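You operate a simulated robot arm through the tools that you are given. There is no shell and no other tool. Be economical: measure what you need, move in short steps, check, and stop when the job is done.

Carry out the task below with a simulated two-armed robot. There is one attempt and no reset: what you move stays moved.

## Task
Pull the warning triangle off its foot, pack both in the boot box, lift that onto the car mat.
Fine: hold the foot as you pull; the triangle stands in the box's slot, the foot lies about halfway along on the side away from it; carry the box with both hands.

Only the result counts: the job must be done as asked and must still hold three seconds after the hand-in. Knocking over, shifting, dropping, spilling or breaking anything else fails it.

## Robot
Two 7-joint arms with two-finger parallel grippers on one trunk, on a base that drives. Base frame: it is fixed to the floor where the robot stands at the start and does not move with it; the origin is under the middle of the robot, x ahead of it, y to its left, z up; the surface under the hand at the start is at about z = 85. Lengths are in cm, angles in rad, forces in N, time in s.
The left shoulder is at the start at [5, 17.7, 117.9], the right one opposite. With the tool pointing down near the work surface each hand reaches from about 22 to 70 cm from the robot's upright axis, wherever it stands, measured 20 degrees to its own side. Places, roughly: boot box [40, 40, 90]; grey car mat [50, -20, 90]. Payload 3.43 kg a hand.
Tool frame (each hand has its own): the origin (TCP) lies between the finger pads and is the grasp point; the fingertips stand 3.4 cm ahead of it; z points along the fingers, y is the line along which they close. The gripper opens to 12.8 cm. The fingers are 2.4 cm wide and 1.2 cm thick; the gripper's body (4.8 by 13 cm) begins 9.6 cm behind the TCP.
Orientation is told as [roll, pitch, yaw] about the base's x, y, z axes, in that order, counted from this pose: with the fingers straight down and closing along the base's y, the tool's x points along the base's -x, its y along +y and its z along -z.

## Interface
- The arms move only by the tool drive_tool. It takes "left_motion", "right_motion" or both (then of equal length, played together; a hand with none holds still); each is one flat list of numbers, 7 for each row, row after row: the turn, a rotation vector about the tool's x, y, z in units of 60 degrees (1.0 is 60 degrees), then the shift along the tool's x, y, z in units of 300 mm (1.0 is 300 mm), then the closure in counts, from 0 (fully open) to 255 (shut). In form: [wx, wy, wz, tx, ty, tz, gripper, wx, wy, wz, tx, ty, tz, gripper, ...]. A call has 1 to 10 rows; each row is the pose to reach, as a shift and turn from the pose commanded when the call began, along the tool's axes at that moment. A call with a number of a shift or a turn outside -1 to 1 is refused whole. A row lasts 0.2 s, in which the tool goes at most 5 cm and 0.15 rad; a call with a longer step from one row to the next is refused whole, and so is a gripper value outside its range. Where a pose cannot be reached the arm comes as near as it can. A force on the tool above 40 N (or 10 N above the force at the start of the call, whichever is more), or a blocked arm, ends the call early, and 0.2 s more pass. Each finger travels about 10.8 cm/s and halts on what it meets, pressing with about 33 N; the grip force reading is that of the motor and also rises with nothing between the fingers. The clock runs only during rows and for 0.2 s after the last one: add rows that repeat a pose to give the fingers time. It gives the time, the measured TCP pose, the force on the tool (base axes), the opening and the grip force at its end, in the units of the frame above (readings bear some noise), with the torque about the TCP (base axes, N m) and any sound that the robot's microphone picked up.
- Cameras (640 x 400 px; columns grow to the right, rows downward): "scene" is now at [14.88, 3.72, 134.34]; the picture's right is [0.42, -0.91, 0.00], its down [-0.50, -0.23, -0.84] and it looks along [0.76, 0.35, -0.55] (base axes); focal length 214 px, centre (320, 200). "left" rides on the left gripper at [7.6, 1.1, -16] in its tool frame; the picture's right is [-0.15, 0.99, 0.00], its down [-0.88, -0.13, -0.46] and it looks along [-0.45, -0.07, 0.89] (tool axes); focal length 234 px, centre (320, 200). "right" rides on the right gripper at [7.6, -1.1, -16] in its tool frame; the picture's right is [0.15, 0.99, 0.00], its down [-0.88, 0.13, -0.46] and it looks along [-0.45, 0.07, 0.89] (tool axes); focal length 234 px, centre (320, 200). There is no depth. A picture from a camera that has moved, and an enlarged one, comes with that camera's place and axes in the base frame and with its lens.
- grab_frame(camera): a new picture of that camera. It takes no simulated time.
- raise_lower(by): slides the trunk up (or, below 0, down) by that many cm; the arms and the scene camera ride with it, the base frame stays. It gives what a move gives, with no picture.
- base_move(legs): drives the robot by 1 to 6 legs, each [ahead, turn to the left] in cm and rad, along the robot's own axes; the way and the turn of a leg run together, so that a leg with both is an arc; at most 150 cm and 3.142 rad a leg. The arms and the cameras ride along, it lands a little off, and it stops where it bumps. It gives what a move gives.
- pan_tilt(pan, tilt): turns the head with the scene camera to pan (to the left, within 1.396 rad either way) and tilt (down, from -0.506 to 1.204), counted from straight ahead of the robot. It gives what a move gives.
- enlarge(camera, box): a new picture of the part [left, top, right, bottom] of that camera's present view, enlarged. It takes no simulated time.
- hand_in(): hands the job in; it is judged then, once.

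Work in short steps. Places have to be worked out from the pictures, the camera data and where the tool is seen: move nearer, look again, correct. Check each grasp and each placing, and mend what went wrong. You have 120 turns and 100 pictures in all, those below and enlarged ones among them. Open the grippers and draw the arms clear of the work before you hand the job in, unless the task says otherwise; then end with one line.

The tools are called after "Request:" as a command line: name --argument value ..., lists and objects as JSON in quotes. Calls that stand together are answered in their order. drive_tool: Moves the arms, as the interface text tells. Its arguments: {"type":"object","properties":{"left_motion":{"type":"array"},"right_motion":{"type":"array"}},"required":[]} The other tools are called the same way: raise_lower (by) slides the trunk up or down; base_move (legs) drives the base; pan_tilt (pan, tilt) turns the head that bears the scene camera; grab_frame (camera) takes a picture; enlarge (camera, box) takes an enlarged picture of a part of a camera's view; hand_in () hands the job in.

At the start:

```text
t: 0.0
left_tcp_pos: [25.97, 26.78, 120.82]
left_orientation: [0.0, 0.001, 0.001]
left_force: [0.6, -1.2, 0.1]
left_moment: [0.03, -0.03, 0.01]
left_width: 12.8
left_grasp_force: 0.0
right_tcp_pos: [43.77, -5.51, 120.86]
right_orientation: [0.0, 0.001, -0.001]
right_force: [1.0, 0.0, 0.1]
right_moment: [0.0, -0.02, -0.04]
right_width: 12.8
right_grasp_force: 0.0
trunk travel left (down, up): [-35.0, 5.1]
robot x, y, heading: [0.07, -0.17, 0.005]
head pan, tilt: [0.431, 0.579]
```

scene: 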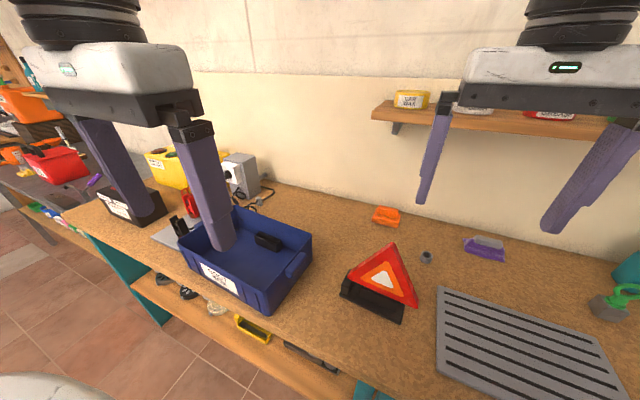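
right: 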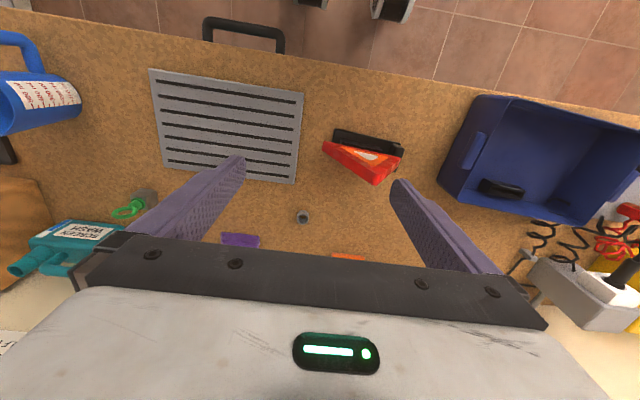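
left: 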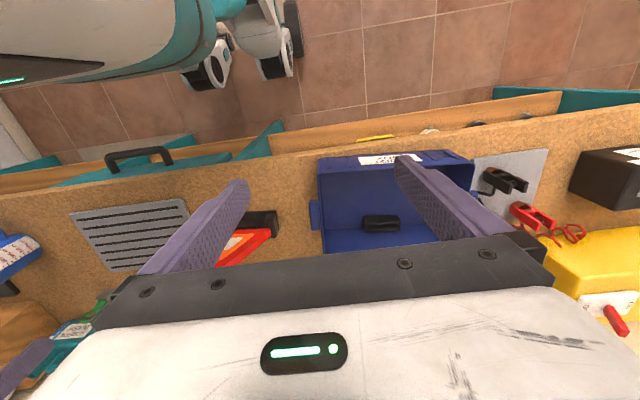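

The triangle on its black foot stands between box and mat. I'll look closer at both before moving.

Request:
enlarge --camera "scene" --box '[300, 210, 460, 340]'

Request:
enlarge --camera "scene" --box '[140, 180, 340, 320]'

Request:
enlarge --camera "right" --box '[290, 80, 640, 240]'

```text
3.08 times, centred on (380, 275) of scene
camera zoom: at [14.88, 3.72, 134.34], right [0.42, -0.91, 0.0], down [-0.5, -0.23, -0.84], along [0.76, 0.35, -0.55], focal length 660 px, centre (135, -31)
```

zoom: 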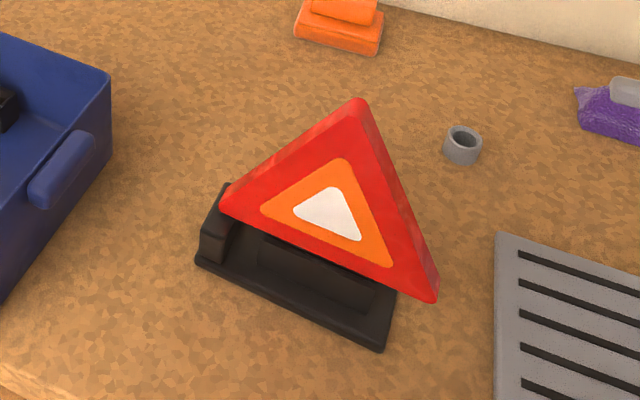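

```text
2.86 times, centred on (240, 250) of scene
camera zoom: at [14.88, 3.72, 134.34], right [0.42, -0.91, 0.0], down [-0.5, -0.23, -0.84], along [0.76, 0.35, -0.55], focal length 613 px, centre (549, 57)
```

zoom: 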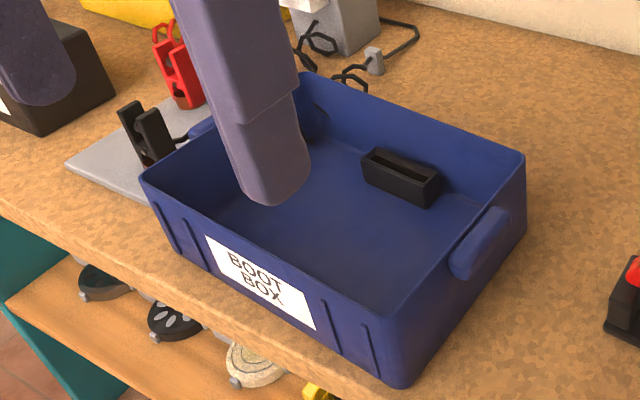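

```text
1.83 times, centred on (465, 160) of right
camera zoom: at [36.04, -6.73, 136.87], right [-0.15, 0.99, 0.0], down [0.88, 0.13, 0.46], along [0.45, 0.07, -0.89], focal length 428 px, centre (55, 273)
```

zoom: 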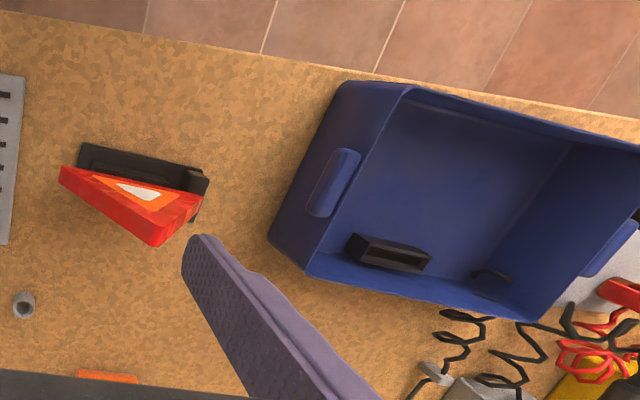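

Triangle: apex near (48.7, 3.7, 104), foot x 45–51, y −2…12.5 with a block at its left end; box centre near (44, 38). I turn both hands 90° so they close along x with cameras looking from the ends.

Request:
drive_tool --left_motion '[0, 0, 0.14, -0.1, -0.01, 0, 0, 0, 0, 0.28, -0.2, -0.02, 0, 0, 0, 0, 0.42, -0.3, -0.03, 0, 0, 0, 0, 0.56, -0.4, -0.04, 0, 0, 0, 0, 0.7, -0.5, -0.05, 0, 0, 0, 0, 0.84, -0.6, -0.06, 0, 0, 0, 0, 0.98, -0.73, -0.067, 0, 0]' --right_motion '[0, 0, -0.14, -0.02, -0.03, 0, 0, 0, 0, -0.28, -0.04, -0.06, 0, 0, 0, 0, -0.42, -0.06, -0.09, 0, 0, 0, 0, -0.56, -0.08, -0.12, 0, 0, 0, 0, -0.7, -0.1, -0.15, 0, 0, 0, 0, -0.84, -0.12, -0.18, 0, 0, 0, 0, -0.98, -0.157, -0.217, 0, 0]'

Request:
drive_tool --left_motion '[0, 0, 0.14, 0, 0, 0, 0, 0, 0, 0.28, 0, 0, 0, 0, 0, 0, 0.42, 0, 0, 0, 0, 0, 0, 0.52, 0, 0, 0, 0]' --right_motion '[0, 0, -0.14, 0, 0, 0.1, 0, 0, 0, -0.28, 0, 0, 0.2, 0, 0, 0, -0.42, 0, 0, 0.25, 0, 0, 0, -0.52, 0, 0, 0.3, 0]'

Request:
grab_frame --camera "right"

Request:
grab_frame --camera "left"

```text
t: 1.6
left_tcp_pos: [40.57, 18.81, 118.26]
left_orientation: [0.004, -0.001, -1.019]
left_force: [-0.3, -0.4, 0.3]
left_moment: [0.02, -0.02, -0.06]
left_width: 12.8
left_grasp_force: 0.1
left hand out of reach, approached as far as the arm can: row 6, 7
right_tcp_pos: [48.53, -12.09, 120.92]
right_orientation: [0.0, 0.001, 1.028]
right_force: [0.2, -0.5, -1.3]
right_moment: [-0.01, 0.01, 0.05]
right_width: 12.79
right_grasp_force: 0.0
trunk travel left (down, up): [-35.0, 5.1]
robot x, y, heading: [-0.12, 0.08, 0.004]
head pan, tilt: [0.431, 0.579]
```

```text
t: 2.6
left_tcp_pos: [27.97, 13.15, 119.66]
left_orientation: [0.008, 0.003, -1.55]
left_force: [-0.1, -0.1, 0.4]
left_moment: [-0.02, -0.02, 0.03]
left_width: 12.79
left_grasp_force: 0.0
left hand out of reach, approached as far as the arm can: row 1, 2, 3, 4
right_tcp_pos: [48.35, -12.0, 111.9]
right_orientation: [-0.001, 0.0, 1.573]
right_force: [-0.4, 1.2, -0.5]
right_moment: [0.03, -0.04, 0.01]
right_width: 12.78
right_grasp_force: 0.0
trunk travel left (down, up): [-35.0, 5.1]
robot x, y, heading: [0.2, -0.31, 0.003]
head pan, tilt: [0.431, 0.579]
```

```text
93 pictures are left
camera right: at [49.46, -19.65, 127.91], right [-0.99, -0.15, 0.0], down [-0.13, 0.88, 0.46], along [-0.07, 0.45, -0.89], focal length 234 px, centre (320, 200)
```

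right: 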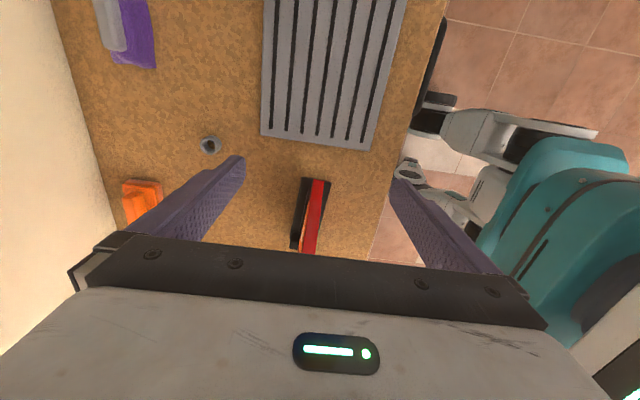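

```text
92 pictures are left
camera left: at [28.95, 20.73, 135.62], right [0.99, -0.13, 0.01], down [-0.12, -0.88, 0.45], along [-0.05, -0.45, -0.89], focal length 234 px, centre (320, 200)
```

left: 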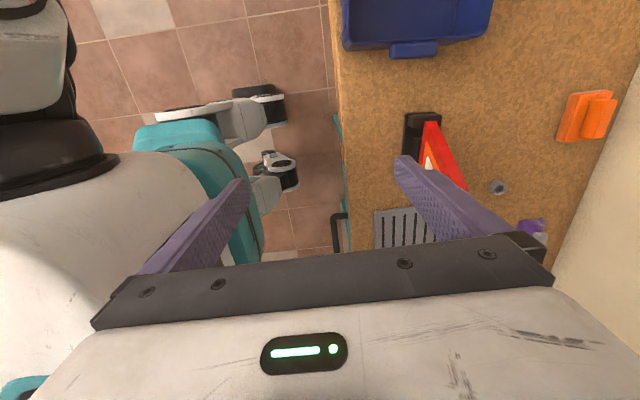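

Left was too high to reach out; I'll lower it toward its target, and zoom on the triangle from the right camera.

Request:
drive_tool --left_motion '[0, 0, 0, 0, 0, 0.15, 0, 0, 0, 0, 0, 0, 0.3, 0, 0, 0, 0, 0, 0, 0.3, 0]'

Request:
enlarge --camera "right" --box '[260, 160, 380, 260]'

Request:
grab_frame --camera "left"

```text
t: 3.4
left_tcp_pos: [26.41, 12.09, 110.74]
left_orientation: [0.002, -0.001, -1.57]
left_force: [-0.2, -0.5, 1.0]
left_moment: [-0.01, 0.0, -0.03]
left_width: 12.82
left_grasp_force: 0.0
left hand out of reach, approached as far as the arm can: row 1, 2, 3
right_tcp_pos: [48.42, -12.09, 111.97]
right_orientation: [0.001, -0.001, 1.571]
right_force: [-0.8, 0.8, -0.4]
right_moment: [-0.02, -0.05, -0.03]
right_width: 12.79
right_grasp_force: 0.1
trunk travel left (down, up): [-35.0, 5.1]
robot x, y, heading: [0.2, 0.01, 0.0]
head pan, tilt: [0.431, 0.579]
```

```text
4.00 times, centred on (320, 210) of right
camera zoom: at [49.45, -19.69, 127.91], right [-0.99, -0.15, 0.0], down [-0.13, 0.88, 0.46], along [-0.07, 0.45, -0.89], focal length 937 px, centre (320, 160)
```

zoom: 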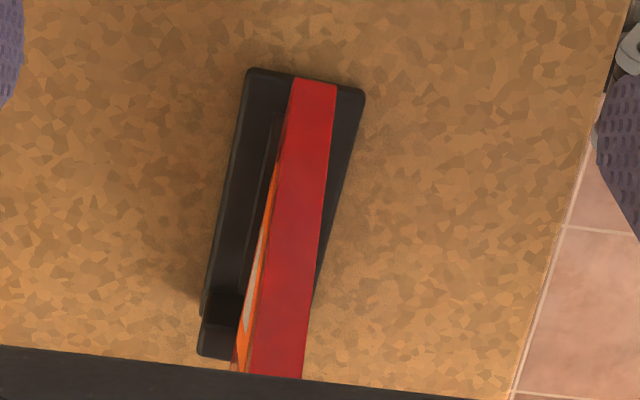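

```text
90 pictures are left
camera left: at [27.56, 19.69, 126.65], right [0.99, -0.14, 0.0], down [-0.13, -0.88, 0.46], along [-0.06, -0.45, -0.89], focal length 234 px, centre (320, 200)
```

left: 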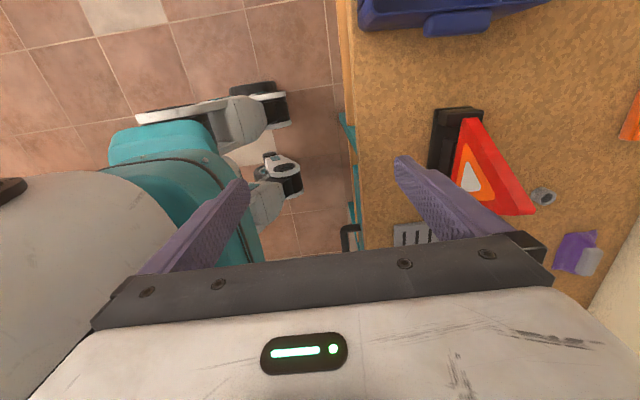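

Test what the left hand's commanded pose is: shift it ahead (+x) and to y≈18 in the lower position.

Request:
drive_tool --left_motion '[0, 0, 0, 0.05, 0.16, 0, 0, 0, 0, 0, 0.1, 0.3, 0, 0, 0, 0, 0, 0.2, 0.4, 0, 0, 0, 0, 0, 0.2, 0.5, 0, 0]'

```text
refused: row 1 steps farther than a row can; nothing moved
```

Request:
drive_tool --left_motion '[0, 0, 0, 0.05, 0.12, 0, 0, 0, 0, 0, 0.1, 0.24, 0, 0, 0, 0, 0, 0.15, 0.36, 0, 0, 0, 0, 0, 0.2, 0.48, 0, 0]'

```text
t: 4.4
left_tcp_pos: [26.74, 11.47, 110.89]
left_orientation: [0.002, 0.0, -1.568]
left_force: [-0.5, 0.2, -0.1]
left_moment: [0.01, 0.03, 0.0]
left_width: 12.79
left_grasp_force: 0.2
left hand out of reach, approached as far as the arm can: row 1, 2, 3, 4
right_tcp_pos: [48.34, -11.97, 111.88]
right_orientation: [-0.001, 0.0, 1.57]
right_force: [0.7, -0.2, 1.2]
right_moment: [0.0, 0.0, -0.01]
right_width: 12.77
right_grasp_force: 0.0
trunk travel left (down, up): [-35.0, 5.1]
robot x, y, heading: [-0.21, 0.01, 0.002]
head pan, tilt: [0.431, 0.579]
```

Left wrist seems jammed in this branch; unwind yaw toward 0 first, then go forward.

Request:
drive_tool --left_motion '[0, 0, -0.14, 0, 0, 0, 0, 0, 0, -0.28, 0, 0, 0, 0, 0, 0, -0.42, 0, 0, 0, 0, 0, 0, -0.56, 0, 0, 0, 0, 0, 0, -0.7, 0, 0, 0, 0, 0, 0, -0.84, 0, 0, 0, 0, 0, 0, -0.98, 0, 0, 0, 0]'

Request:
drive_tool --left_motion '[0, 0, -0.14, 0, 0, 0, 0, 0, 0, -0.28, 0, 0, 0, 0, 0, 0, -0.42, 0, 0, 0, 0, 0, 0, -0.52, 0, 0, 0, 0]'

```text
t: 6.0
left_tcp_pos: [26.61, 11.53, 111.02]
left_orientation: [0.001, -0.001, -0.539]
left_force: [0.1, 0.0, -0.3]
left_moment: [-0.03, 0.03, -0.01]
left_width: 12.82
left_grasp_force: 0.1
right_tcp_pos: [48.44, -11.97, 111.89]
right_orientation: [0.002, 0.0, 1.57]
right_force: [1.0, -0.3, 0.3]
right_moment: [0.03, -0.02, 0.0]
right_width: 12.81
right_grasp_force: 0.1
trunk travel left (down, up): [-35.0, 5.1]
robot x, y, heading: [-0.11, -0.31, -0.003]
head pan, tilt: [0.431, 0.579]
```

```text
t: 7.0
left_tcp_pos: [26.58, 11.4, 111.01]
left_orientation: [0.0, 0.0, 0.004]
left_force: [0.5, -0.1, -0.6]
left_moment: [0.01, 0.0, 0.02]
left_width: 12.79
left_grasp_force: 0.0
right_tcp_pos: [48.33, -12.02, 112.01]
right_orientation: [-0.002, -0.001, 1.571]
right_force: [-0.5, 0.2, 0.2]
right_moment: [0.01, 0.0, 0.0]
right_width: 12.79
right_grasp_force: 0.0
trunk travel left (down, up): [-35.0, 5.1]
robot x, y, heading: [0.31, -0.3, -0.001]
head pan, tilt: [0.431, 0.579]
```

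Now at yaw 0; go forward to about (46, 22) and see.

Request:
drive_tool --left_motion '[0, 0, 0, -0.12, 0.07, 0, 0, 0, 0, 0, -0.25, 0.14, 0, 0, 0, 0, 0, -0.38, 0.21, 0, 0, 0, 0, 0, -0.5, 0.28, 0, 0, 0, 0, 0, -0.63, 0.35, 0, 0]'

Request:
drive_tool --left_motion '[0, 0, 0.14, 0, 0, 0, 0, 0, 0, 0.28, 0, 0, 0, 0, 0, 0, 0.42, 0, 0, 0, 0, 0, 0, 0.56, 0, 0, 0, 0, 0, 0, 0.7, 0, 0, 0, 0, 0, 0, 0.84, 0, 0, 0, 0, 0, 0, 0.98, 0, 0, 0, 0]'

```text
t: 8.2
left_tcp_pos: [45.47, 22.02, 111.06]
left_orientation: [-0.002, -0.001, 0.0]
left_force: [-0.5, 0.2, 0.4]
left_moment: [-0.04, 0.03, -0.01]
left_width: 12.79
left_grasp_force: 0.1
right_tcp_pos: [48.51, -12.0, 111.77]
right_orientation: [-0.001, 0.0, 1.57]
right_force: [-0.1, -0.4, -0.6]
right_moment: [0.03, 0.03, 0.02]
right_width: 12.81
right_grasp_force: 0.0
trunk travel left (down, up): [-35.0, 5.1]
robot x, y, heading: [0.46, -0.21, -0.001]
head pan, tilt: [0.431, 0.579]
```

```text
t: 9.8
left_tcp_pos: [40.65, 18.23, 110.8]
left_orientation: [0.006, 0.002, -1.018]
left_force: [0.7, 0.0, 0.3]
left_moment: [-0.03, 0.0, 0.0]
left_width: 12.8
left_grasp_force: 0.2
left hand out of reach, approached as far as the arm can: row 6, 7
right_tcp_pos: [48.41, -12.02, 111.97]
right_orientation: [-0.001, 0.0, 1.569]
right_force: [-0.9, 0.5, 0.1]
right_moment: [0.01, -0.01, 0.0]
right_width: 12.8
right_grasp_force: 0.1
trunk travel left (down, up): [-35.0, 5.1]
robot x, y, heading: [0.05, -0.09, 0.001]
head pan, tilt: [0.431, 0.579]
```

Left yaw beyond −0.8 is wrist-limited here; try +90° instead.

Request:
drive_tool --left_motion '[0, 0, -0.14, 0, 0, 0, 0, 0, 0, -0.28, 0, 0, 0, 0, 0, 0, -0.42, 0, 0, 0, 0, 0, 0, -0.56, 0, 0, 0, 0, 0, 0, -0.7, 0, 0, 0, 0, 0, 0, -0.84, 0, 0, 0, 0, 0, 0, -0.98, 0, 0, 0, 0]'

Request:
drive_tool --left_motion '[0, 0, -0.14, 0, 0, 0, 0, 0, 0, -0.28, 0, 0, 0, 0, 0, 0, -0.42, 0, 0, 0, 0, 0, 0, -0.56, 0, 0, 0, 0, 0, 0, -0.7, 0, 0, 0, 0, 0, 0, -0.84, 0, 0, 0, 0, 0, 0, -0.98, 0, 0, 0, 0]'

Request:
drive_tool --left_motion '[0, 0, -0.14, 0, 0, 0, 0, 0, 0, -0.28, 0, 0, 0, 0, 0, 0, -0.42, 0, 0, 0, 0, 0, 0, -0.51, 0, 0, 0, 0]'

Request:
grab_frame --camera "left"

```text
t: 11.4
left_tcp_pos: [40.59, 18.19, 110.92]
left_orientation: [0.0, -0.001, 0.002]
left_force: [-0.4, -1.0, 0.5]
left_moment: [0.01, 0.0, 0.02]
left_width: 12.81
left_grasp_force: 0.1
right_tcp_pos: [48.38, -12.09, 111.86]
right_orientation: [0.0, 0.0, 1.57]
right_force: [-0.5, -0.7, 0.8]
right_moment: [-0.01, -0.02, 0.0]
right_width: 12.82
right_grasp_force: 0.1
trunk travel left (down, up): [-35.0, 5.1]
robot x, y, heading: [0.03, 0.06, -0.002]
head pan, tilt: [0.431, 0.579]
```

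```text
t: 13.0
left_tcp_pos: [40.62, 18.22, 110.93]
left_orientation: [0.001, 0.001, 1.03]
left_force: [0.5, 0.1, 0.4]
left_moment: [0.01, 0.01, 0.02]
left_width: 12.82
left_grasp_force: 0.0
right_tcp_pos: [48.4, -11.95, 112.08]
right_orientation: [0.001, -0.002, 1.57]
right_force: [0.2, 0.1, -0.8]
right_moment: [0.0, -0.02, 0.0]
right_width: 12.82
right_grasp_force: 0.1
trunk travel left (down, up): [-35.0, 5.1]
robot x, y, heading: [-0.02, -0.07, -0.0]
head pan, tilt: [0.431, 0.579]
```

```text
t: 14.0
left_tcp_pos: [40.62, 18.2, 111.05]
left_orientation: [-0.001, -0.001, 1.565]
left_force: [0.3, -0.1, 0.8]
left_moment: [0.0, 0.02, -0.04]
left_width: 12.81
left_grasp_force: 0.0
right_tcp_pos: [48.35, -12.01, 111.81]
right_orientation: [0.002, 0.0, 1.571]
right_force: [0.2, -0.8, -0.2]
right_moment: [0.01, 0.01, 0.02]
right_width: 12.82
right_grasp_force: 0.0
trunk travel left (down, up): [-35.0, 5.1]
robot x, y, heading: [0.17, 0.25, 0.003]
head pan, tilt: [0.431, 0.579]
```

```text
89 pictures are left
camera left: at [39.61, 10.66, 126.91], right [-0.99, 0.15, 0.0], down [0.14, 0.88, 0.46], along [0.07, 0.45, -0.89], focal length 234 px, centre (320, 200)
```

left: 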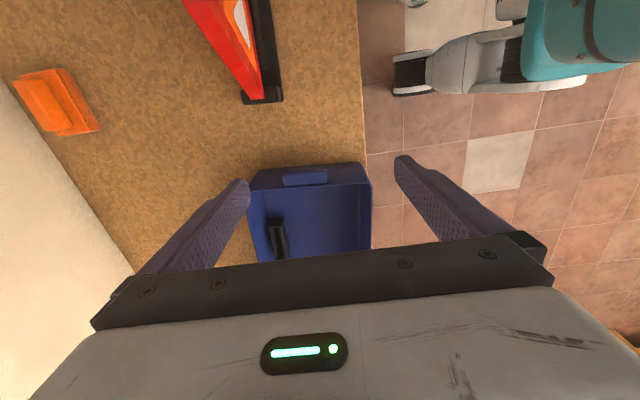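

Left reaches at +90°. Zoom in on the foot's left end and on the box from here.

Request:
enlarge --camera "left" --box '[170, 0, 330, 110]'

Request:
enlarge --camera "left" --box '[235, 155, 395, 265]'

Request:
enlarge --camera "scene" --box '[320, 230, 430, 330]'

```text
3.64 times, centred on (250, 55) of left
camera zoom: at [39.61, 10.66, 126.91], right [-0.99, 0.15, 0.0], down [0.14, 0.88, 0.46], along [0.07, 0.45, -0.89], focal length 852 px, centre (574, 727)
```

zoom: 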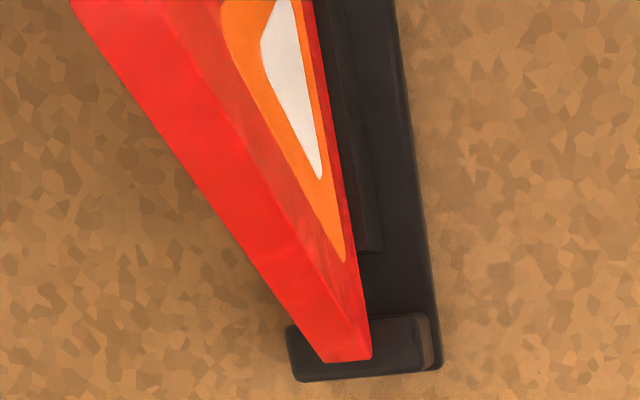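

```text
3.64 times, centred on (315, 210) of left
camera zoom: at [39.61, 10.66, 126.91], right [-0.99, 0.15, 0.0], down [0.14, 0.88, 0.46], along [0.07, 0.45, -0.89], focal length 852 px, centre (338, 164)
```

zoom: 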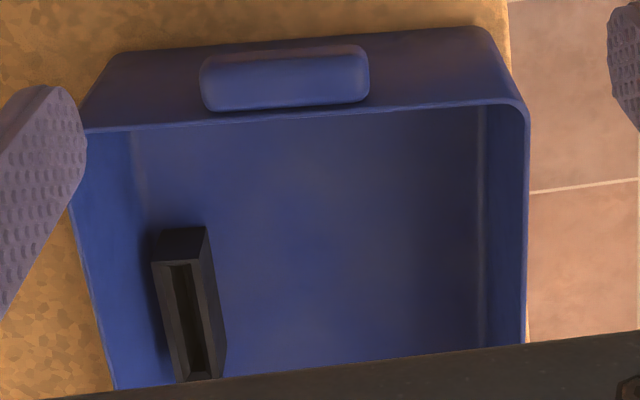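

```text
4.00 times, centred on (375, 280) of scene
camera zoom: at [14.88, 3.72, 134.34], right [0.42, -0.91, 0.0], down [-0.5, -0.23, -0.84], along [0.76, 0.35, -0.55], focal length 858 px, centre (100, -120)
```

zoom: 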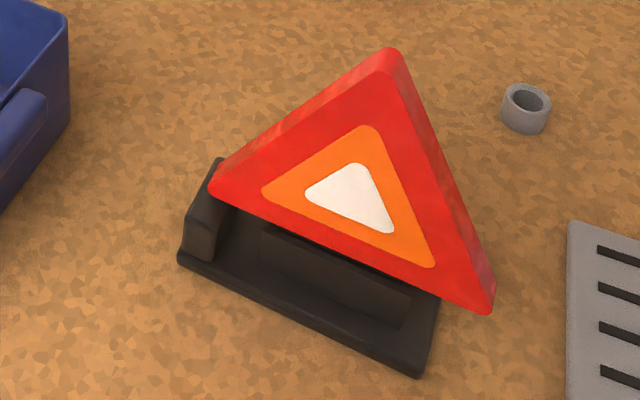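

Foot: end block at about x 46–52.5, y 10.5–12.8 (yaw ≈ −0.11); triangle sits in a ridge socket, so it pulls upward. For reach over box and mat, I shift the base about 10 cm to the left via a back‑and‑forth, with trunk raised.

Request:
raise_lower --by 5

Request:
base_move --legs '[[-15, 0], [0, 0.6], [18, 0], [0, -0.6]]'

Request:
pan_tilt --pan 0.1 --tilt 0.75

Request:
grab_frame --camera "scene"

```text
t: 14.9
left_tcp_pos: [40.57, 18.23, 116.02]
left_orientation: [0.0, 0.0, 1.561]
left_force: [0.0, -0.4, 0.4]
left_moment: [-0.05, -0.02, 0.0]
left_width: 12.82
left_grasp_force: 0.0
right_tcp_pos: [48.56, -11.96, 117.04]
right_orientation: [0.001, 0.0, 1.571]
right_force: [0.6, -0.2, -0.4]
right_moment: [0.03, 0.01, -0.04]
right_width: 12.8
right_grasp_force: 0.0
trunk travel left (down, up): [-40.0, 0.1]
robot x, y, heading: [-0.06, -0.03, 0.001]
head pan, tilt: [0.431, 0.579]
```

```text
t: 20.7
left_tcp_pos: [40.35, 28.56, 116.04]
left_orientation: [0.0, -0.001, 1.564]
left_force: [-0.1, -0.1, -1.1]
left_moment: [-0.02, 0.0, -0.02]
left_width: 12.8
left_grasp_force: 0.0
right_tcp_pos: [48.39, -1.63, 117.0]
right_orientation: [0.001, 0.001, 1.574]
right_force: [-0.2, 0.2, -1.0]
right_moment: [0.02, 0.0, 0.0]
right_width: 12.76
right_grasp_force: 0.1
trunk travel left (down, up): [-40.0, 0.1]
robot x, y, heading: [0.05, 10.37, 0.007]
head pan, tilt: [0.431, 0.579]
```

```text
t: 21.5
left_tcp_pos: [40.48, 28.58, 115.92]
left_orientation: [-0.001, -0.002, 1.566]
left_force: [0.1, 0.3, -0.1]
left_moment: [0.02, -0.01, 0.0]
left_width: 12.8
left_grasp_force: 0.1
right_tcp_pos: [48.33, -1.7, 117.01]
right_orientation: [0.0, 0.001, 1.574]
right_force: [-0.2, 0.5, 0.1]
right_moment: [-0.01, 0.01, -0.04]
right_width: 12.8
right_grasp_force: 0.0
trunk travel left (down, up): [-40.0, 0.1]
robot x, y, heading: [-0.3, 10.46, 0.002]
head pan, tilt: [0.099, 0.75]
```

```text
85 pictures are left
camera scene: at [14.9, 11.14, 137.88], right [0.1, -0.99, 0.0], down [-0.68, -0.07, -0.73], along [0.73, 0.08, -0.68], focal length 214 px, centre (320, 200)
```

scene: 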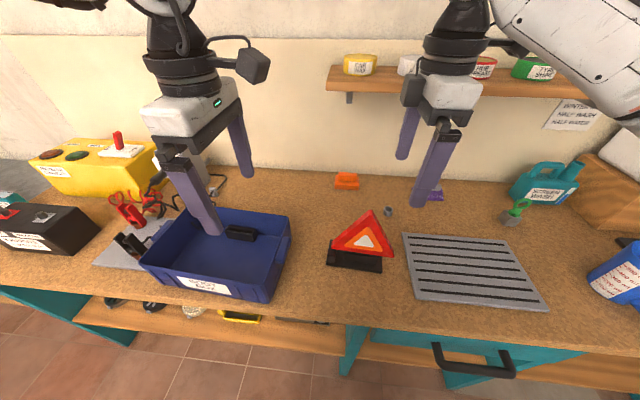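

Good overview from the new base place (y≈10.4). Enlarge for measuring mat, foot and box.

Request:
enlarge --camera "scene" --box '[310, 195, 470, 295]'

Request:
enlarge --camera "scene" --box '[135, 200, 295, 300]'

```text
4.00 times, centred on (390, 245) of scene
camera zoom: at [14.9, 11.14, 137.88], right [0.1, -0.99, 0.0], down [-0.68, -0.07, -0.73], along [0.73, 0.08, -0.68], focal length 858 px, centre (40, 20)
```

zoom: 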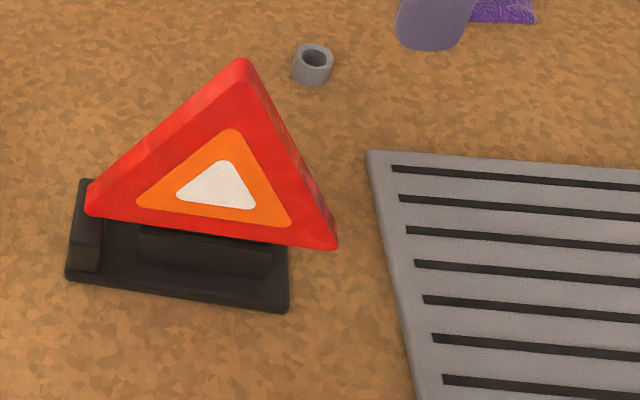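

```text
4.00 times, centred on (215, 250) of scene
camera zoom: at [14.9, 11.14, 137.88], right [0.1, -0.99, 0.0], down [-0.68, -0.07, -0.73], along [0.73, 0.08, -0.68], focal length 858 px, centre (740, 0)
```

zoom: 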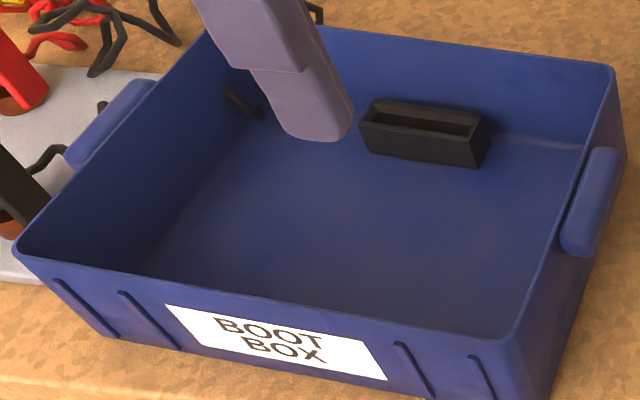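

Measured: foot block ≈ (49, 11.7), apex (48.8, 3.9, 104.3), slot ≈ (51.5, 38.7), mat x 39–59.5, y −8.5…−39.7. Bring the left hand, tilted 30°, next to the block and the right above the apex.

Request:
drive_tool --left_motion '[0, 0.1, 0.012, 0.055, -0.06, 0.08, 0, 0, 0.2, 0.025, 0.11, -0.12, 0.16, 0, 0, 0.3, 0.037, 0.165, -0.18, 0.24, 0, 0, 0.4, 0.05, 0.22, -0.24, 0.32, 0, 0, 0.5, 0.062, 0.287, -0.293, 0.4, 0, 0, 0.5, 0.062, 0.287, -0.293, 0.4, 0]' --right_motion '[0, 0, 0.01, -0.04, 0, 0.02, 0, 0, 0, 0.02, -0.08, 0, 0.04, 0, 0, 0, 0.03, -0.12, -0.005, 0.06, 0, 0, 0, 0.04, -0.15, -0.01, 0.06, 0, 0, 0, 0.06, -0.183, -0.01, 0.06, 0, 0, 0, 0.06, -0.183, -0.01, 0.06, 0]'

Request:
grab_frame --camera "left"

Request:
grab_frame --camera "right"

Request:
grab_frame --camera "scene"

```text
t: 22.9
left_tcp_pos: [49.11, 19.77, 104.03]
left_orientation: [-0.021, 0.523, 1.492]
left_force: [-0.5, 0.0, 0.0]
left_moment: [0.02, 0.03, 0.03]
left_width: 12.82
left_grasp_force: 0.1
right_tcp_pos: [48.54, 3.84, 115.23]
right_orientation: [0.001, 0.0, 1.511]
right_force: [-0.2, 0.1, -0.7]
right_moment: [0.03, -0.02, -0.02]
right_width: 12.78
right_grasp_force: 0.0
trunk travel left (down, up): [-40.0, 0.1]
robot x, y, heading: [-0.04, 10.21, 0.002]
head pan, tilt: [0.099, 0.75]
```

```text
82 pictures are left
camera left: at [47.97, 21.42, 121.6], right [-0.98, 0.19, -0.09], down [0.2, 0.98, -0.04], along [0.08, -0.06, -0.99], focal length 234 px, centre (320, 200)
```

left: 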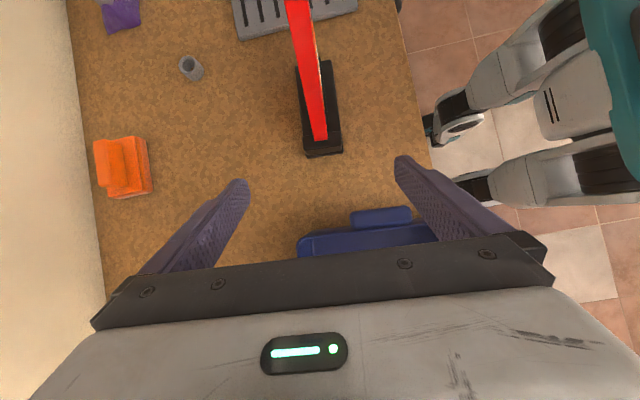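

```text
81 pictures are left
camera right: at [49.13, -3.85, 131.12], right [-1.0, -0.09, 0.0], down [-0.08, 0.89, 0.46], along [-0.04, 0.45, -0.89], focal length 234 px, centre (320, 200)
```

right: 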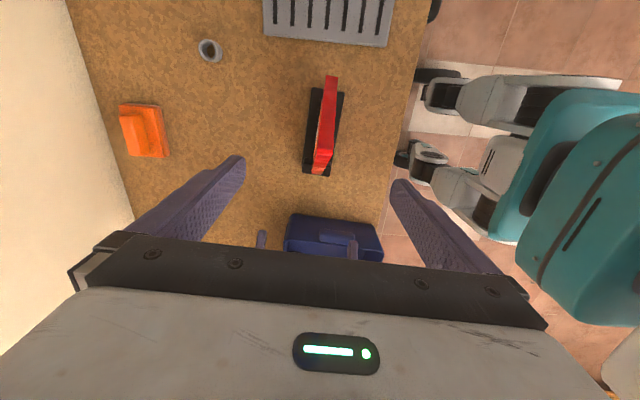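

```text
80 pictures are left
camera scene: at [14.85, 11.1, 137.89], right [0.1, -0.99, 0.0], down [-0.68, -0.07, -0.73], along [0.73, 0.08, -0.68], focal length 214 px, centre (320, 200)
```

scene: 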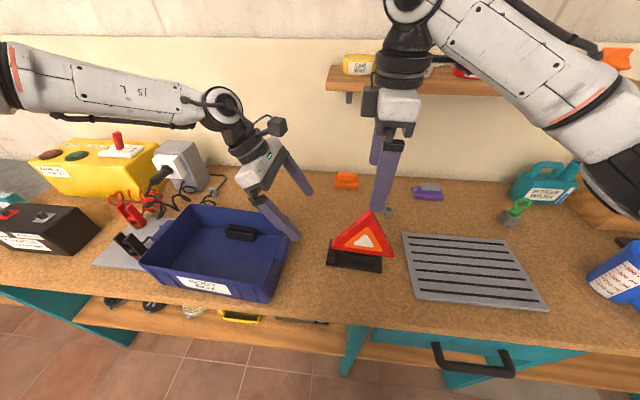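

Block end centre ≈ (48.85, 12.4), so hold target is about (48.85, 11.6, 89). Advance the left hand most of the way along its fingers.

Request:
drive_tool --left_motion '[0, 0, 0, -0.004, 0.002, 0.12, 0, 0, 0, 0, -0.008, 0.004, 0.24, 0, 0, 0, 0, -0.012, 0.006, 0.36, 0, 0, 0, 0, -0.015, 0.008, 0.45, 0]'

Request:
grab_frame --camera "left"

Request:
enlarge --camera "scene" --box '[260, 180, 420, 290]'

```text
t: 23.9
left_tcp_pos: [45.23, 18.31, 96.15]
left_orientation: [-0.021, 0.524, 1.492]
left_force: [0.2, -0.5, -0.5]
left_moment: [0.01, 0.01, 0.0]
left_width: 12.8
left_grasp_force: 0.1
left hand out of reach, approached as far as the arm can: row 2, 3, 4
right_tcp_pos: [48.72, 3.93, 115.19]
right_orientation: [-0.002, 0.0, 1.512]
right_force: [0.3, -0.4, 0.3]
right_moment: [0.0, 0.02, -0.01]
right_width: 12.8
right_grasp_force: 0.0
trunk travel left (down, up): [-40.0, 0.1]
robot x, y, heading: [0.17, 10.38, -0.0]
head pan, tilt: [0.099, 0.75]
```

```text
79 pictures are left
camera left: at [44.01, 19.95, 113.76], right [-0.98, 0.19, -0.09], down [0.2, 0.98, -0.04], along [0.08, -0.06, -0.99], focal length 234 px, centre (320, 200)
```

left: 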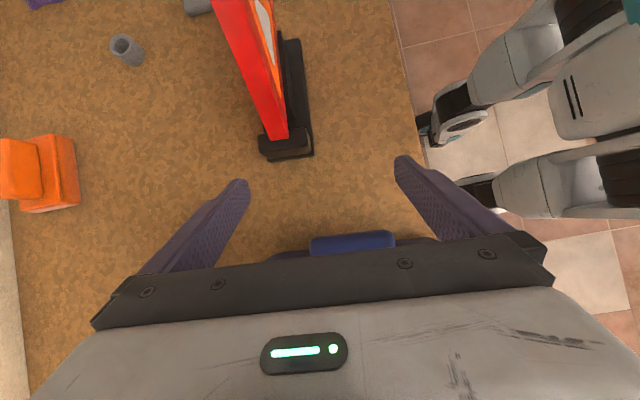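

```text
3.64 times, centred on (340, 235) of scene
camera zoom: at [14.89, 11.14, 137.88], right [0.1, -0.99, 0.0], down [-0.68, -0.07, -0.73], along [0.73, 0.08, -0.68], focal length 780 px, centre (247, 73)
```

zoom: 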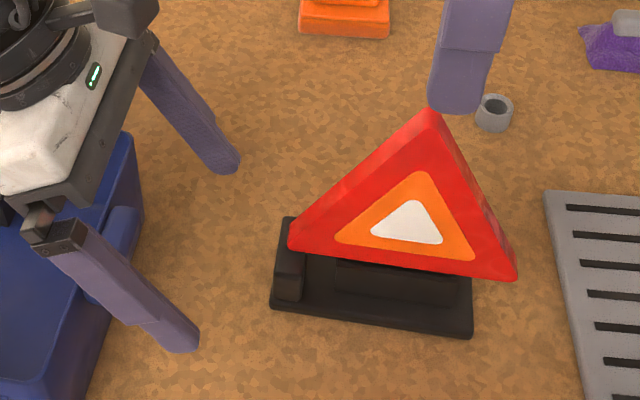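

The left wrist is limited here (needs more room to its left). I lift the left hand straight up and shift the base ~15 cm to the right.

Request:
drive_tool --left_motion '[0, 0, 0, 0.07, 0, -0.12, 0, 0, 0, 0, 0.14, 0, -0.24, 0, 0, 0, 0, 0.21, 0, -0.36, 0, 0, 0, 0, 0.28, 0, -0.48, 0]'

Request:
base_move --legs '[[-22, 0], [0, -0.6], [26.6, 0], [0, 0.6]]'

Request:
grab_frame --camera "scene"

```text
t: 24.9
left_tcp_pos: [44.94, 18.29, 112.99]
left_orientation: [-0.019, 0.524, 1.492]
left_force: [0.0, -0.1, -1.5]
left_moment: [0.01, 0.0, 0.0]
left_width: 12.81
left_grasp_force: 0.0
right_tcp_pos: [48.51, 3.77, 115.12]
right_orientation: [0.002, 0.0, 1.511]
right_force: [-0.5, -1.2, 0.1]
right_moment: [0.0, -0.02, 0.0]
right_width: 12.8
right_grasp_force: 0.1
trunk travel left (down, up): [-40.0, 0.1]
robot x, y, heading: [-0.31, 10.29, 0.002]
head pan, tilt: [0.099, 0.75]
```

```text
t: 31.4
left_tcp_pos: [45.21, 2.52, 112.89]
left_orientation: [-0.022, 0.524, 1.477]
left_force: [-0.2, 0.0, 0.2]
left_moment: [-0.04, 0.02, 0.0]
left_width: 12.82
left_grasp_force: 0.2
right_tcp_pos: [48.65, -12.11, 115.18]
right_orientation: [0.0, 0.0, 1.494]
right_force: [0.3, -0.1, 0.2]
right_moment: [0.0, 0.0, 0.02]
right_width: 12.8
right_grasp_force: 0.1
trunk travel left (down, up): [-40.0, 0.1]
robot x, y, heading: [0.36, -4.79, -0.013]
head pan, tilt: [0.099, 0.75]
```

```text
77 pictures are left
camera scene: at [15.08, -4.31, 137.88], right [0.09, -1.0, 0.0], down [-0.68, -0.06, -0.73], along [0.73, 0.06, -0.68], focal length 214 px, centre (320, 200)
```

scene: 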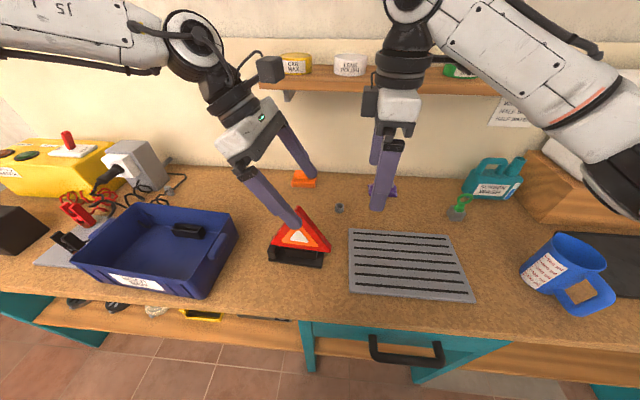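

Now left hand: swing back to the left of the block, then come down beside it.

Request:
drive_tool --left_motion '[0, 0, 0, -0.13, -0.019, -0.055, 0, 0, 0, 0, -0.26, -0.037, -0.11, 0, 0, 0, 0, -0.39, -0.056, -0.165, 0, 0, 0, 0, -0.517, -0.074, -0.222, 0, 0, 0, 0, -0.517, -0.074, -0.222, 0]'

Request:
drive_tool --left_motion '[0, 0, 0, -0.027, -0.003, 0.131, 0, 0, 0, 0, -0.053, -0.007, 0.262, 0, 0, 0, 0, -0.08, -0.01, 0.393, 0, 0, 0, 0, -0.107, -0.014, 0.524, 0, 0, 0, 0, -0.133, -0.017, 0.655, 0]'

Request:
grab_frame --camera "left"

Request:
enlarge --camera "scene" --box '[220, 180, 380, 280]'

```text
t: 32.6
left_tcp_pos: [48.96, 18.89, 111.03]
left_orientation: [-0.021, 0.523, 1.477]
left_force: [-0.7, -0.4, 0.3]
left_moment: [-0.01, 0.01, 0.01]
left_width: 12.78
left_grasp_force: 0.1
right_tcp_pos: [48.68, -12.13, 115.04]
right_orientation: [-0.001, 0.0, 1.497]
right_force: [0.2, -0.5, -0.1]
right_moment: [0.02, 0.02, 0.01]
right_width: 12.79
right_grasp_force: 0.0
trunk travel left (down, up): [-40.0, 0.1]
robot x, y, heading: [0.1, -4.68, -0.012]
head pan, tilt: [0.099, 0.75]
```

```text
t: 33.8
left_tcp_pos: [49.37, 12.54, 91.88]
left_orientation: [-0.02, 0.524, 1.476]
left_force: [0.3, -0.3, 0.5]
left_moment: [0.02, 0.02, -0.01]
left_width: 12.81
left_grasp_force: 0.0
right_tcp_pos: [48.68, -12.24, 115.09]
right_orientation: [0.0, 0.0, 1.496]
right_force: [1.2, 0.2, 0.0]
right_moment: [0.01, 0.01, 0.01]
right_width: 12.8
right_grasp_force: 0.0
trunk travel left (down, up): [-40.0, 0.1]
robot x, y, heading: [0.16, -4.78, -0.013]
head pan, tilt: [0.099, 0.75]
```

```text
76 pictures are left
camera left: at [48.24, 14.1, 109.47], right [-0.97, 0.21, -0.09], down [0.21, 0.98, -0.04], along [0.08, -0.06, -0.99], focal length 234 px, centre (320, 200)
```

left: 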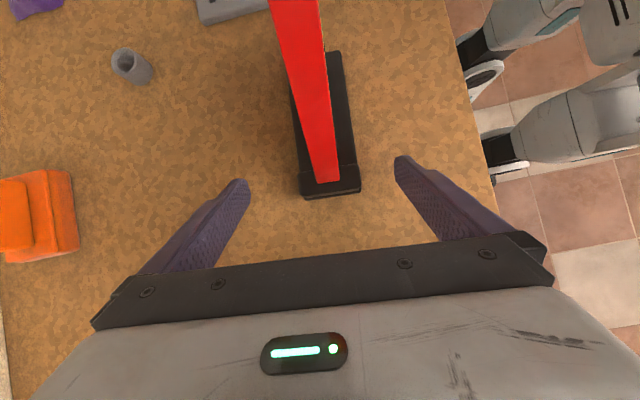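

```text
4.00 times, centred on (300, 230) of scene
camera zoom: at [15.15, -4.44, 137.87], right [0.09, -1.0, 0.0], down [-0.68, -0.06, -0.73], along [0.73, 0.06, -0.68], focal length 858 px, centre (400, 80)
```

zoom: 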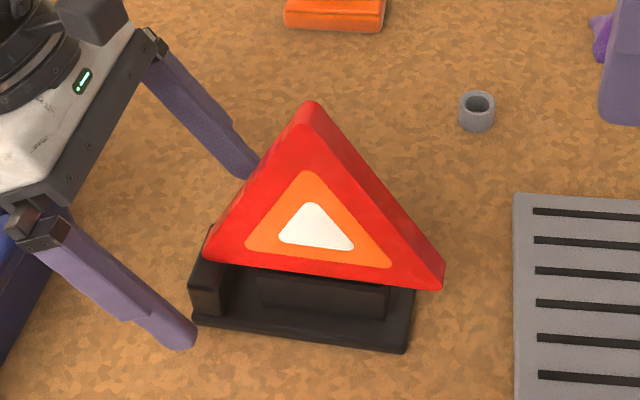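

Block centred at x≈48.8, y 10.2–12.3. Final approach 3 cm, then close on it.

Request:
drive_tool --left_motion '[0, 0, 0, -0.007, 0.008, 0.05, 0, 0, 0, 0, -0.014, 0.015, 0.1, 0, 0, 0, 0, -0.014, 0.015, 0.103, 0]'

Request:
grab_frame --camera "left"

```text
t: 34.6
left_tcp_pos: [47.87, 12.03, 90.14]
left_orientation: [-0.02, 0.524, 1.477]
left_force: [0.0, 0.4, 0.5]
left_moment: [-0.02, 0.01, -0.02]
left_width: 12.85
left_grasp_force: 0.1
left hand out of reach, approached as far as the arm can: row 1, 2, 3
right_tcp_pos: [48.75, -12.11, 115.15]
right_orientation: [-0.001, -0.001, 1.496]
right_force: [0.6, -1.4, 0.4]
right_moment: [0.01, 0.02, 0.0]
right_width: 12.82
right_grasp_force: 0.0
trunk travel left (down, up): [-40.0, 0.1]
robot x, y, heading: [-0.45, -4.99, -0.016]
head pan, tilt: [0.099, 0.75]
```

```text
74 pictures are left
camera left: at [46.8, 13.64, 107.72], right [-0.97, 0.21, -0.09], down [0.21, 0.98, -0.04], along [0.08, -0.06, -0.99], focal length 234 px, centre (320, 200)
```

left: 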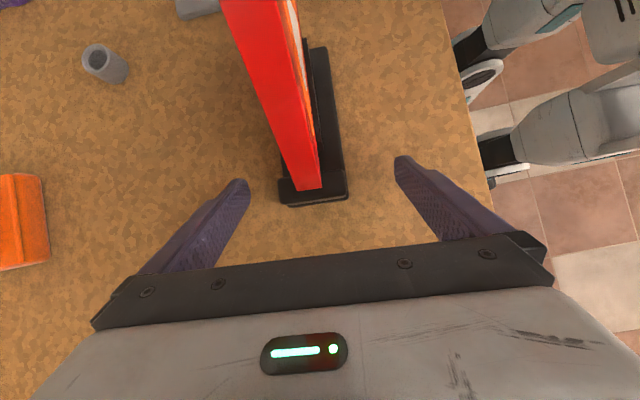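

Still at reach edge because the trunk is high. Raise the left hand 12 cm, lower the trunk 12 cm (right hand hovers over bare mat), then retry.

Request:
drive_tool --left_motion '[0, 0, 0, 0.07, 0, -0.12, 0, 0, 0, 0, 0.14, 0, -0.24, 0, 0, 0, 0, 0.2, 0, -0.346, 0]'

Request:
raise_lower --by -12

```text
t: 35.4
left_tcp_pos: [47.78, 12.18, 102.21]
left_orientation: [-0.018, 0.523, 1.477]
left_force: [0.2, 0.0, 0.2]
left_moment: [0.01, 0.02, 0.02]
left_width: 12.78
left_grasp_force: 0.1
right_tcp_pos: [48.56, -12.01, 115.14]
right_orientation: [0.0, 0.0, 1.496]
right_force: [0.0, 0.4, 0.6]
right_moment: [0.0, 0.0, 0.03]
right_width: 12.78
right_grasp_force: 0.0
trunk travel left (down, up): [-40.0, 0.1]
robot x, y, heading: [-0.14, -5.02, -0.017]
head pan, tilt: [0.099, 0.75]
```

```text
t: 36.9
left_tcp_pos: [47.8, 12.06, 90.15]
left_orientation: [-0.021, 0.524, 1.476]
left_force: [-0.2, -0.5, -0.6]
left_moment: [-0.01, 0.03, 0.0]
left_width: 12.82
left_grasp_force: 0.1
right_tcp_pos: [48.7, -12.15, 103.16]
right_orientation: [0.0, 0.002, 1.497]
right_force: [0.6, -0.1, -0.7]
right_moment: [0.01, 0.0, 0.0]
right_width: 12.81
right_grasp_force: 0.1
trunk travel left (down, up): [-28.0, 12.1]
robot x, y, heading: [0.26, -5.1, -0.013]
head pan, tilt: [0.099, 0.75]
```

Now to (48.9, 11.3, 89).

Request:
drive_tool --left_motion '[0, 0, 0, 0, -0.03, 0.02, 0, 0, 0, 0, 0.001, -0.039, 0.045, 0, 0, 0, 0, 0.001, -0.039, 0.045, 0]'

Request:
grab_frame --camera "left"

```text
t: 37.7
left_tcp_pos: [48.91, 11.29, 89.08]
left_orientation: [-0.021, 0.524, 1.477]
left_force: [-0.3, -0.6, 1.3]
left_moment: [0.0, -0.02, -0.03]
left_width: 12.8
left_grasp_force: 0.0
right_tcp_pos: [48.68, -12.03, 103.11]
right_orientation: [0.001, 0.0, 1.496]
right_force: [0.1, 0.2, -0.8]
right_moment: [0.02, 0.03, 0.02]
right_width: 12.79
right_grasp_force: 0.0
trunk travel left (down, up): [-28.0, 12.1]
robot x, y, heading: [-0.23, -4.96, -0.007]
head pan, tilt: [0.099, 0.75]
```

```text
73 pictures are left
camera left: at [47.82, 12.98, 106.64], right [-0.97, 0.21, -0.09], down [0.21, 0.98, -0.04], along [0.08, -0.06, -0.99], focal length 234 px, centre (320, 200)
```

left: 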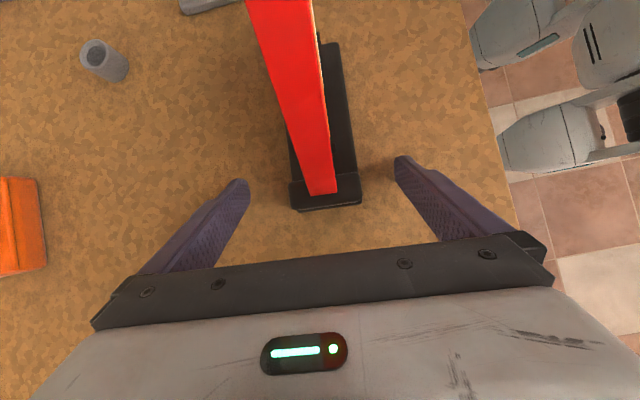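

Pads at block height lie ~1 cm too far right (tilt effect); shift +y 1.1 cm and close.

Request:
drive_tool --left_motion '[0, 0, 0, -0.032, 0, -0.018, 0, 0, 0, 0, -0.032, 0, -0.018, 100, 0, 0, 0, -0.032, 0, -0.018, 200, 0, 0, 0, -0.032, 0, -0.018, 220, 0, 0, 0, -0.032, 0, -0.018, 220]'

Request:
grab_frame --camera "left"

Request:
enlarge --camera "scene" --box '[220, 170, 380, 270]'

```text
t: 38.9
left_tcp_pos: [49.12, 12.42, 89.04]
left_orientation: [-0.02, 0.524, 1.477]
left_force: [0.4, -0.4, -0.4]
left_moment: [-0.04, 0.03, -0.06]
left_width: 5.89
left_grasp_force: 32.8
right_tcp_pos: [48.74, -12.1, 103.07]
right_orientation: [0.0, 0.001, 1.495]
right_force: [-0.2, -0.2, -0.7]
right_moment: [0.01, -0.01, -0.02]
right_width: 12.79
right_grasp_force: 0.0
trunk travel left (down, up): [-28.0, 12.1]
robot x, y, heading: [-0.01, -4.86, -0.015]
head pan, tilt: [0.099, 0.75]
```

```text
72 pictures are left
camera left: at [47.91, 14.07, 106.64], right [-0.97, 0.21, -0.09], down [0.21, 0.98, -0.04], along [0.08, -0.06, -0.99], focal length 234 px, centre (320, 200)
```

left: 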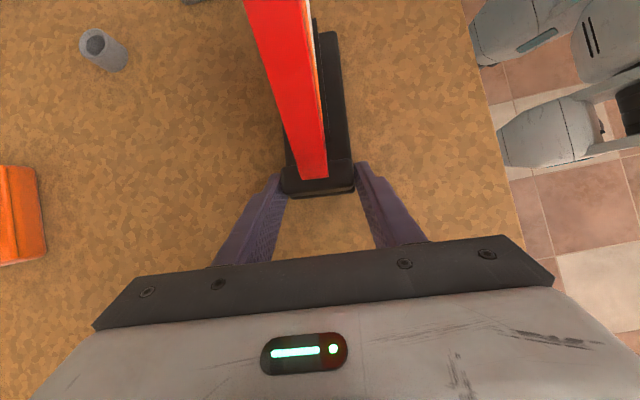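

```text
4.00 times, centred on (300, 220) of scene
camera zoom: at [15.09, -4.35, 125.88], right [0.09, -1.0, 0.0], down [-0.68, -0.06, -0.73], along [0.73, 0.06, -0.68], focal length 858 px, centre (400, 120)
```

zoom: 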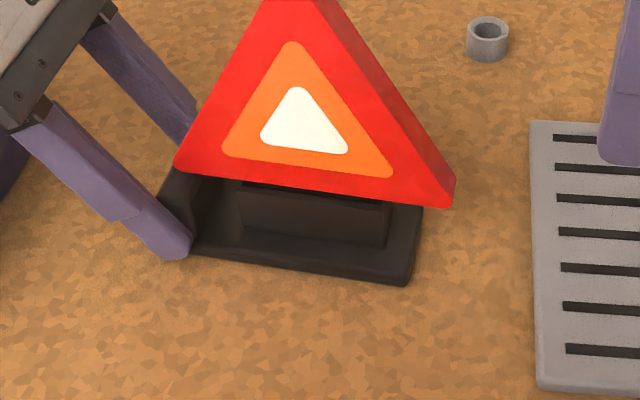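

Foot held (5.9 cm grip, 33 N). Raise the right hand, move above apex.

Request:
drive_tool --right_motion '[0, 0, 0, 0, 0, -0.15, 0, 0, 0, 0, 0, 0, -0.3, 0, 0, 0, 0, -0.13, 0.01, -0.33, 0, 0, 0, 0, -0.27, 0.02, -0.33, 0, 0, 0, 0, -0.4, 0.03, -0.33, 0, 0, 0, 0, -0.532, 0.04, -0.33, 0, 0, 0, 0, -0.532, 0.04, -0.33, 0]'

Request:
grab_frame --camera "right"

Request:
grab_frame --camera "scene"

```text
t: 40.7
left_tcp_pos: [49.13, 12.43, 89.17]
left_orientation: [-0.022, 0.524, 1.479]
left_force: [-0.2, -0.1, 0.7]
left_moment: [-0.17, 0.05, -0.05]
left_width: 5.92
left_grasp_force: 32.8
right_tcp_pos: [51.46, -0.41, 113.35]
right_orientation: [0.023, -0.036, 1.404]
right_force: [0.6, -1.0, -0.1]
right_moment: [0.0, 0.03, 0.01]
right_width: 12.79
right_grasp_force: 0.1
trunk travel left (down, up): [-28.0, 12.1]
robot x, y, heading: [-0.22, -5.17, -0.012]
head pan, tilt: [0.099, 0.75]
stopped in row 7 (right hand): the arm was blocked; the commanded pose is now the measured one
```

```text
70 pictures are left
camera right: at [51.59, -8.79, 128.95], right [-1.0, 0.02, 0.02], down [0.03, 0.87, 0.49], along [-0.01, 0.49, -0.87], focal length 234 px, centre (320, 200)
```

right: 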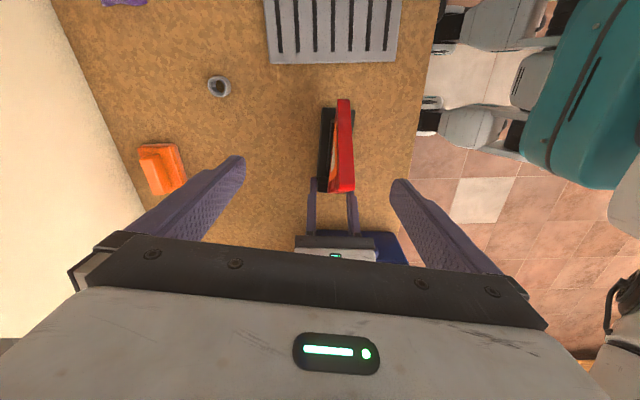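

```text
69 pictures are left
camera scene: at [15.1, -4.4, 125.87], right [0.09, -1.0, 0.0], down [-0.68, -0.06, -0.73], along [0.73, 0.06, -0.68], focal length 214 px, centre (320, 200)
```

scene: 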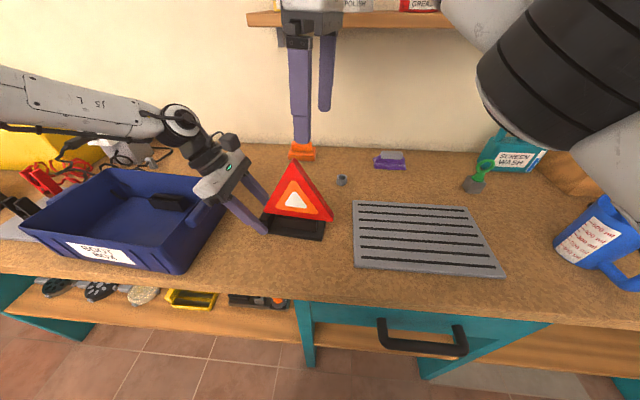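

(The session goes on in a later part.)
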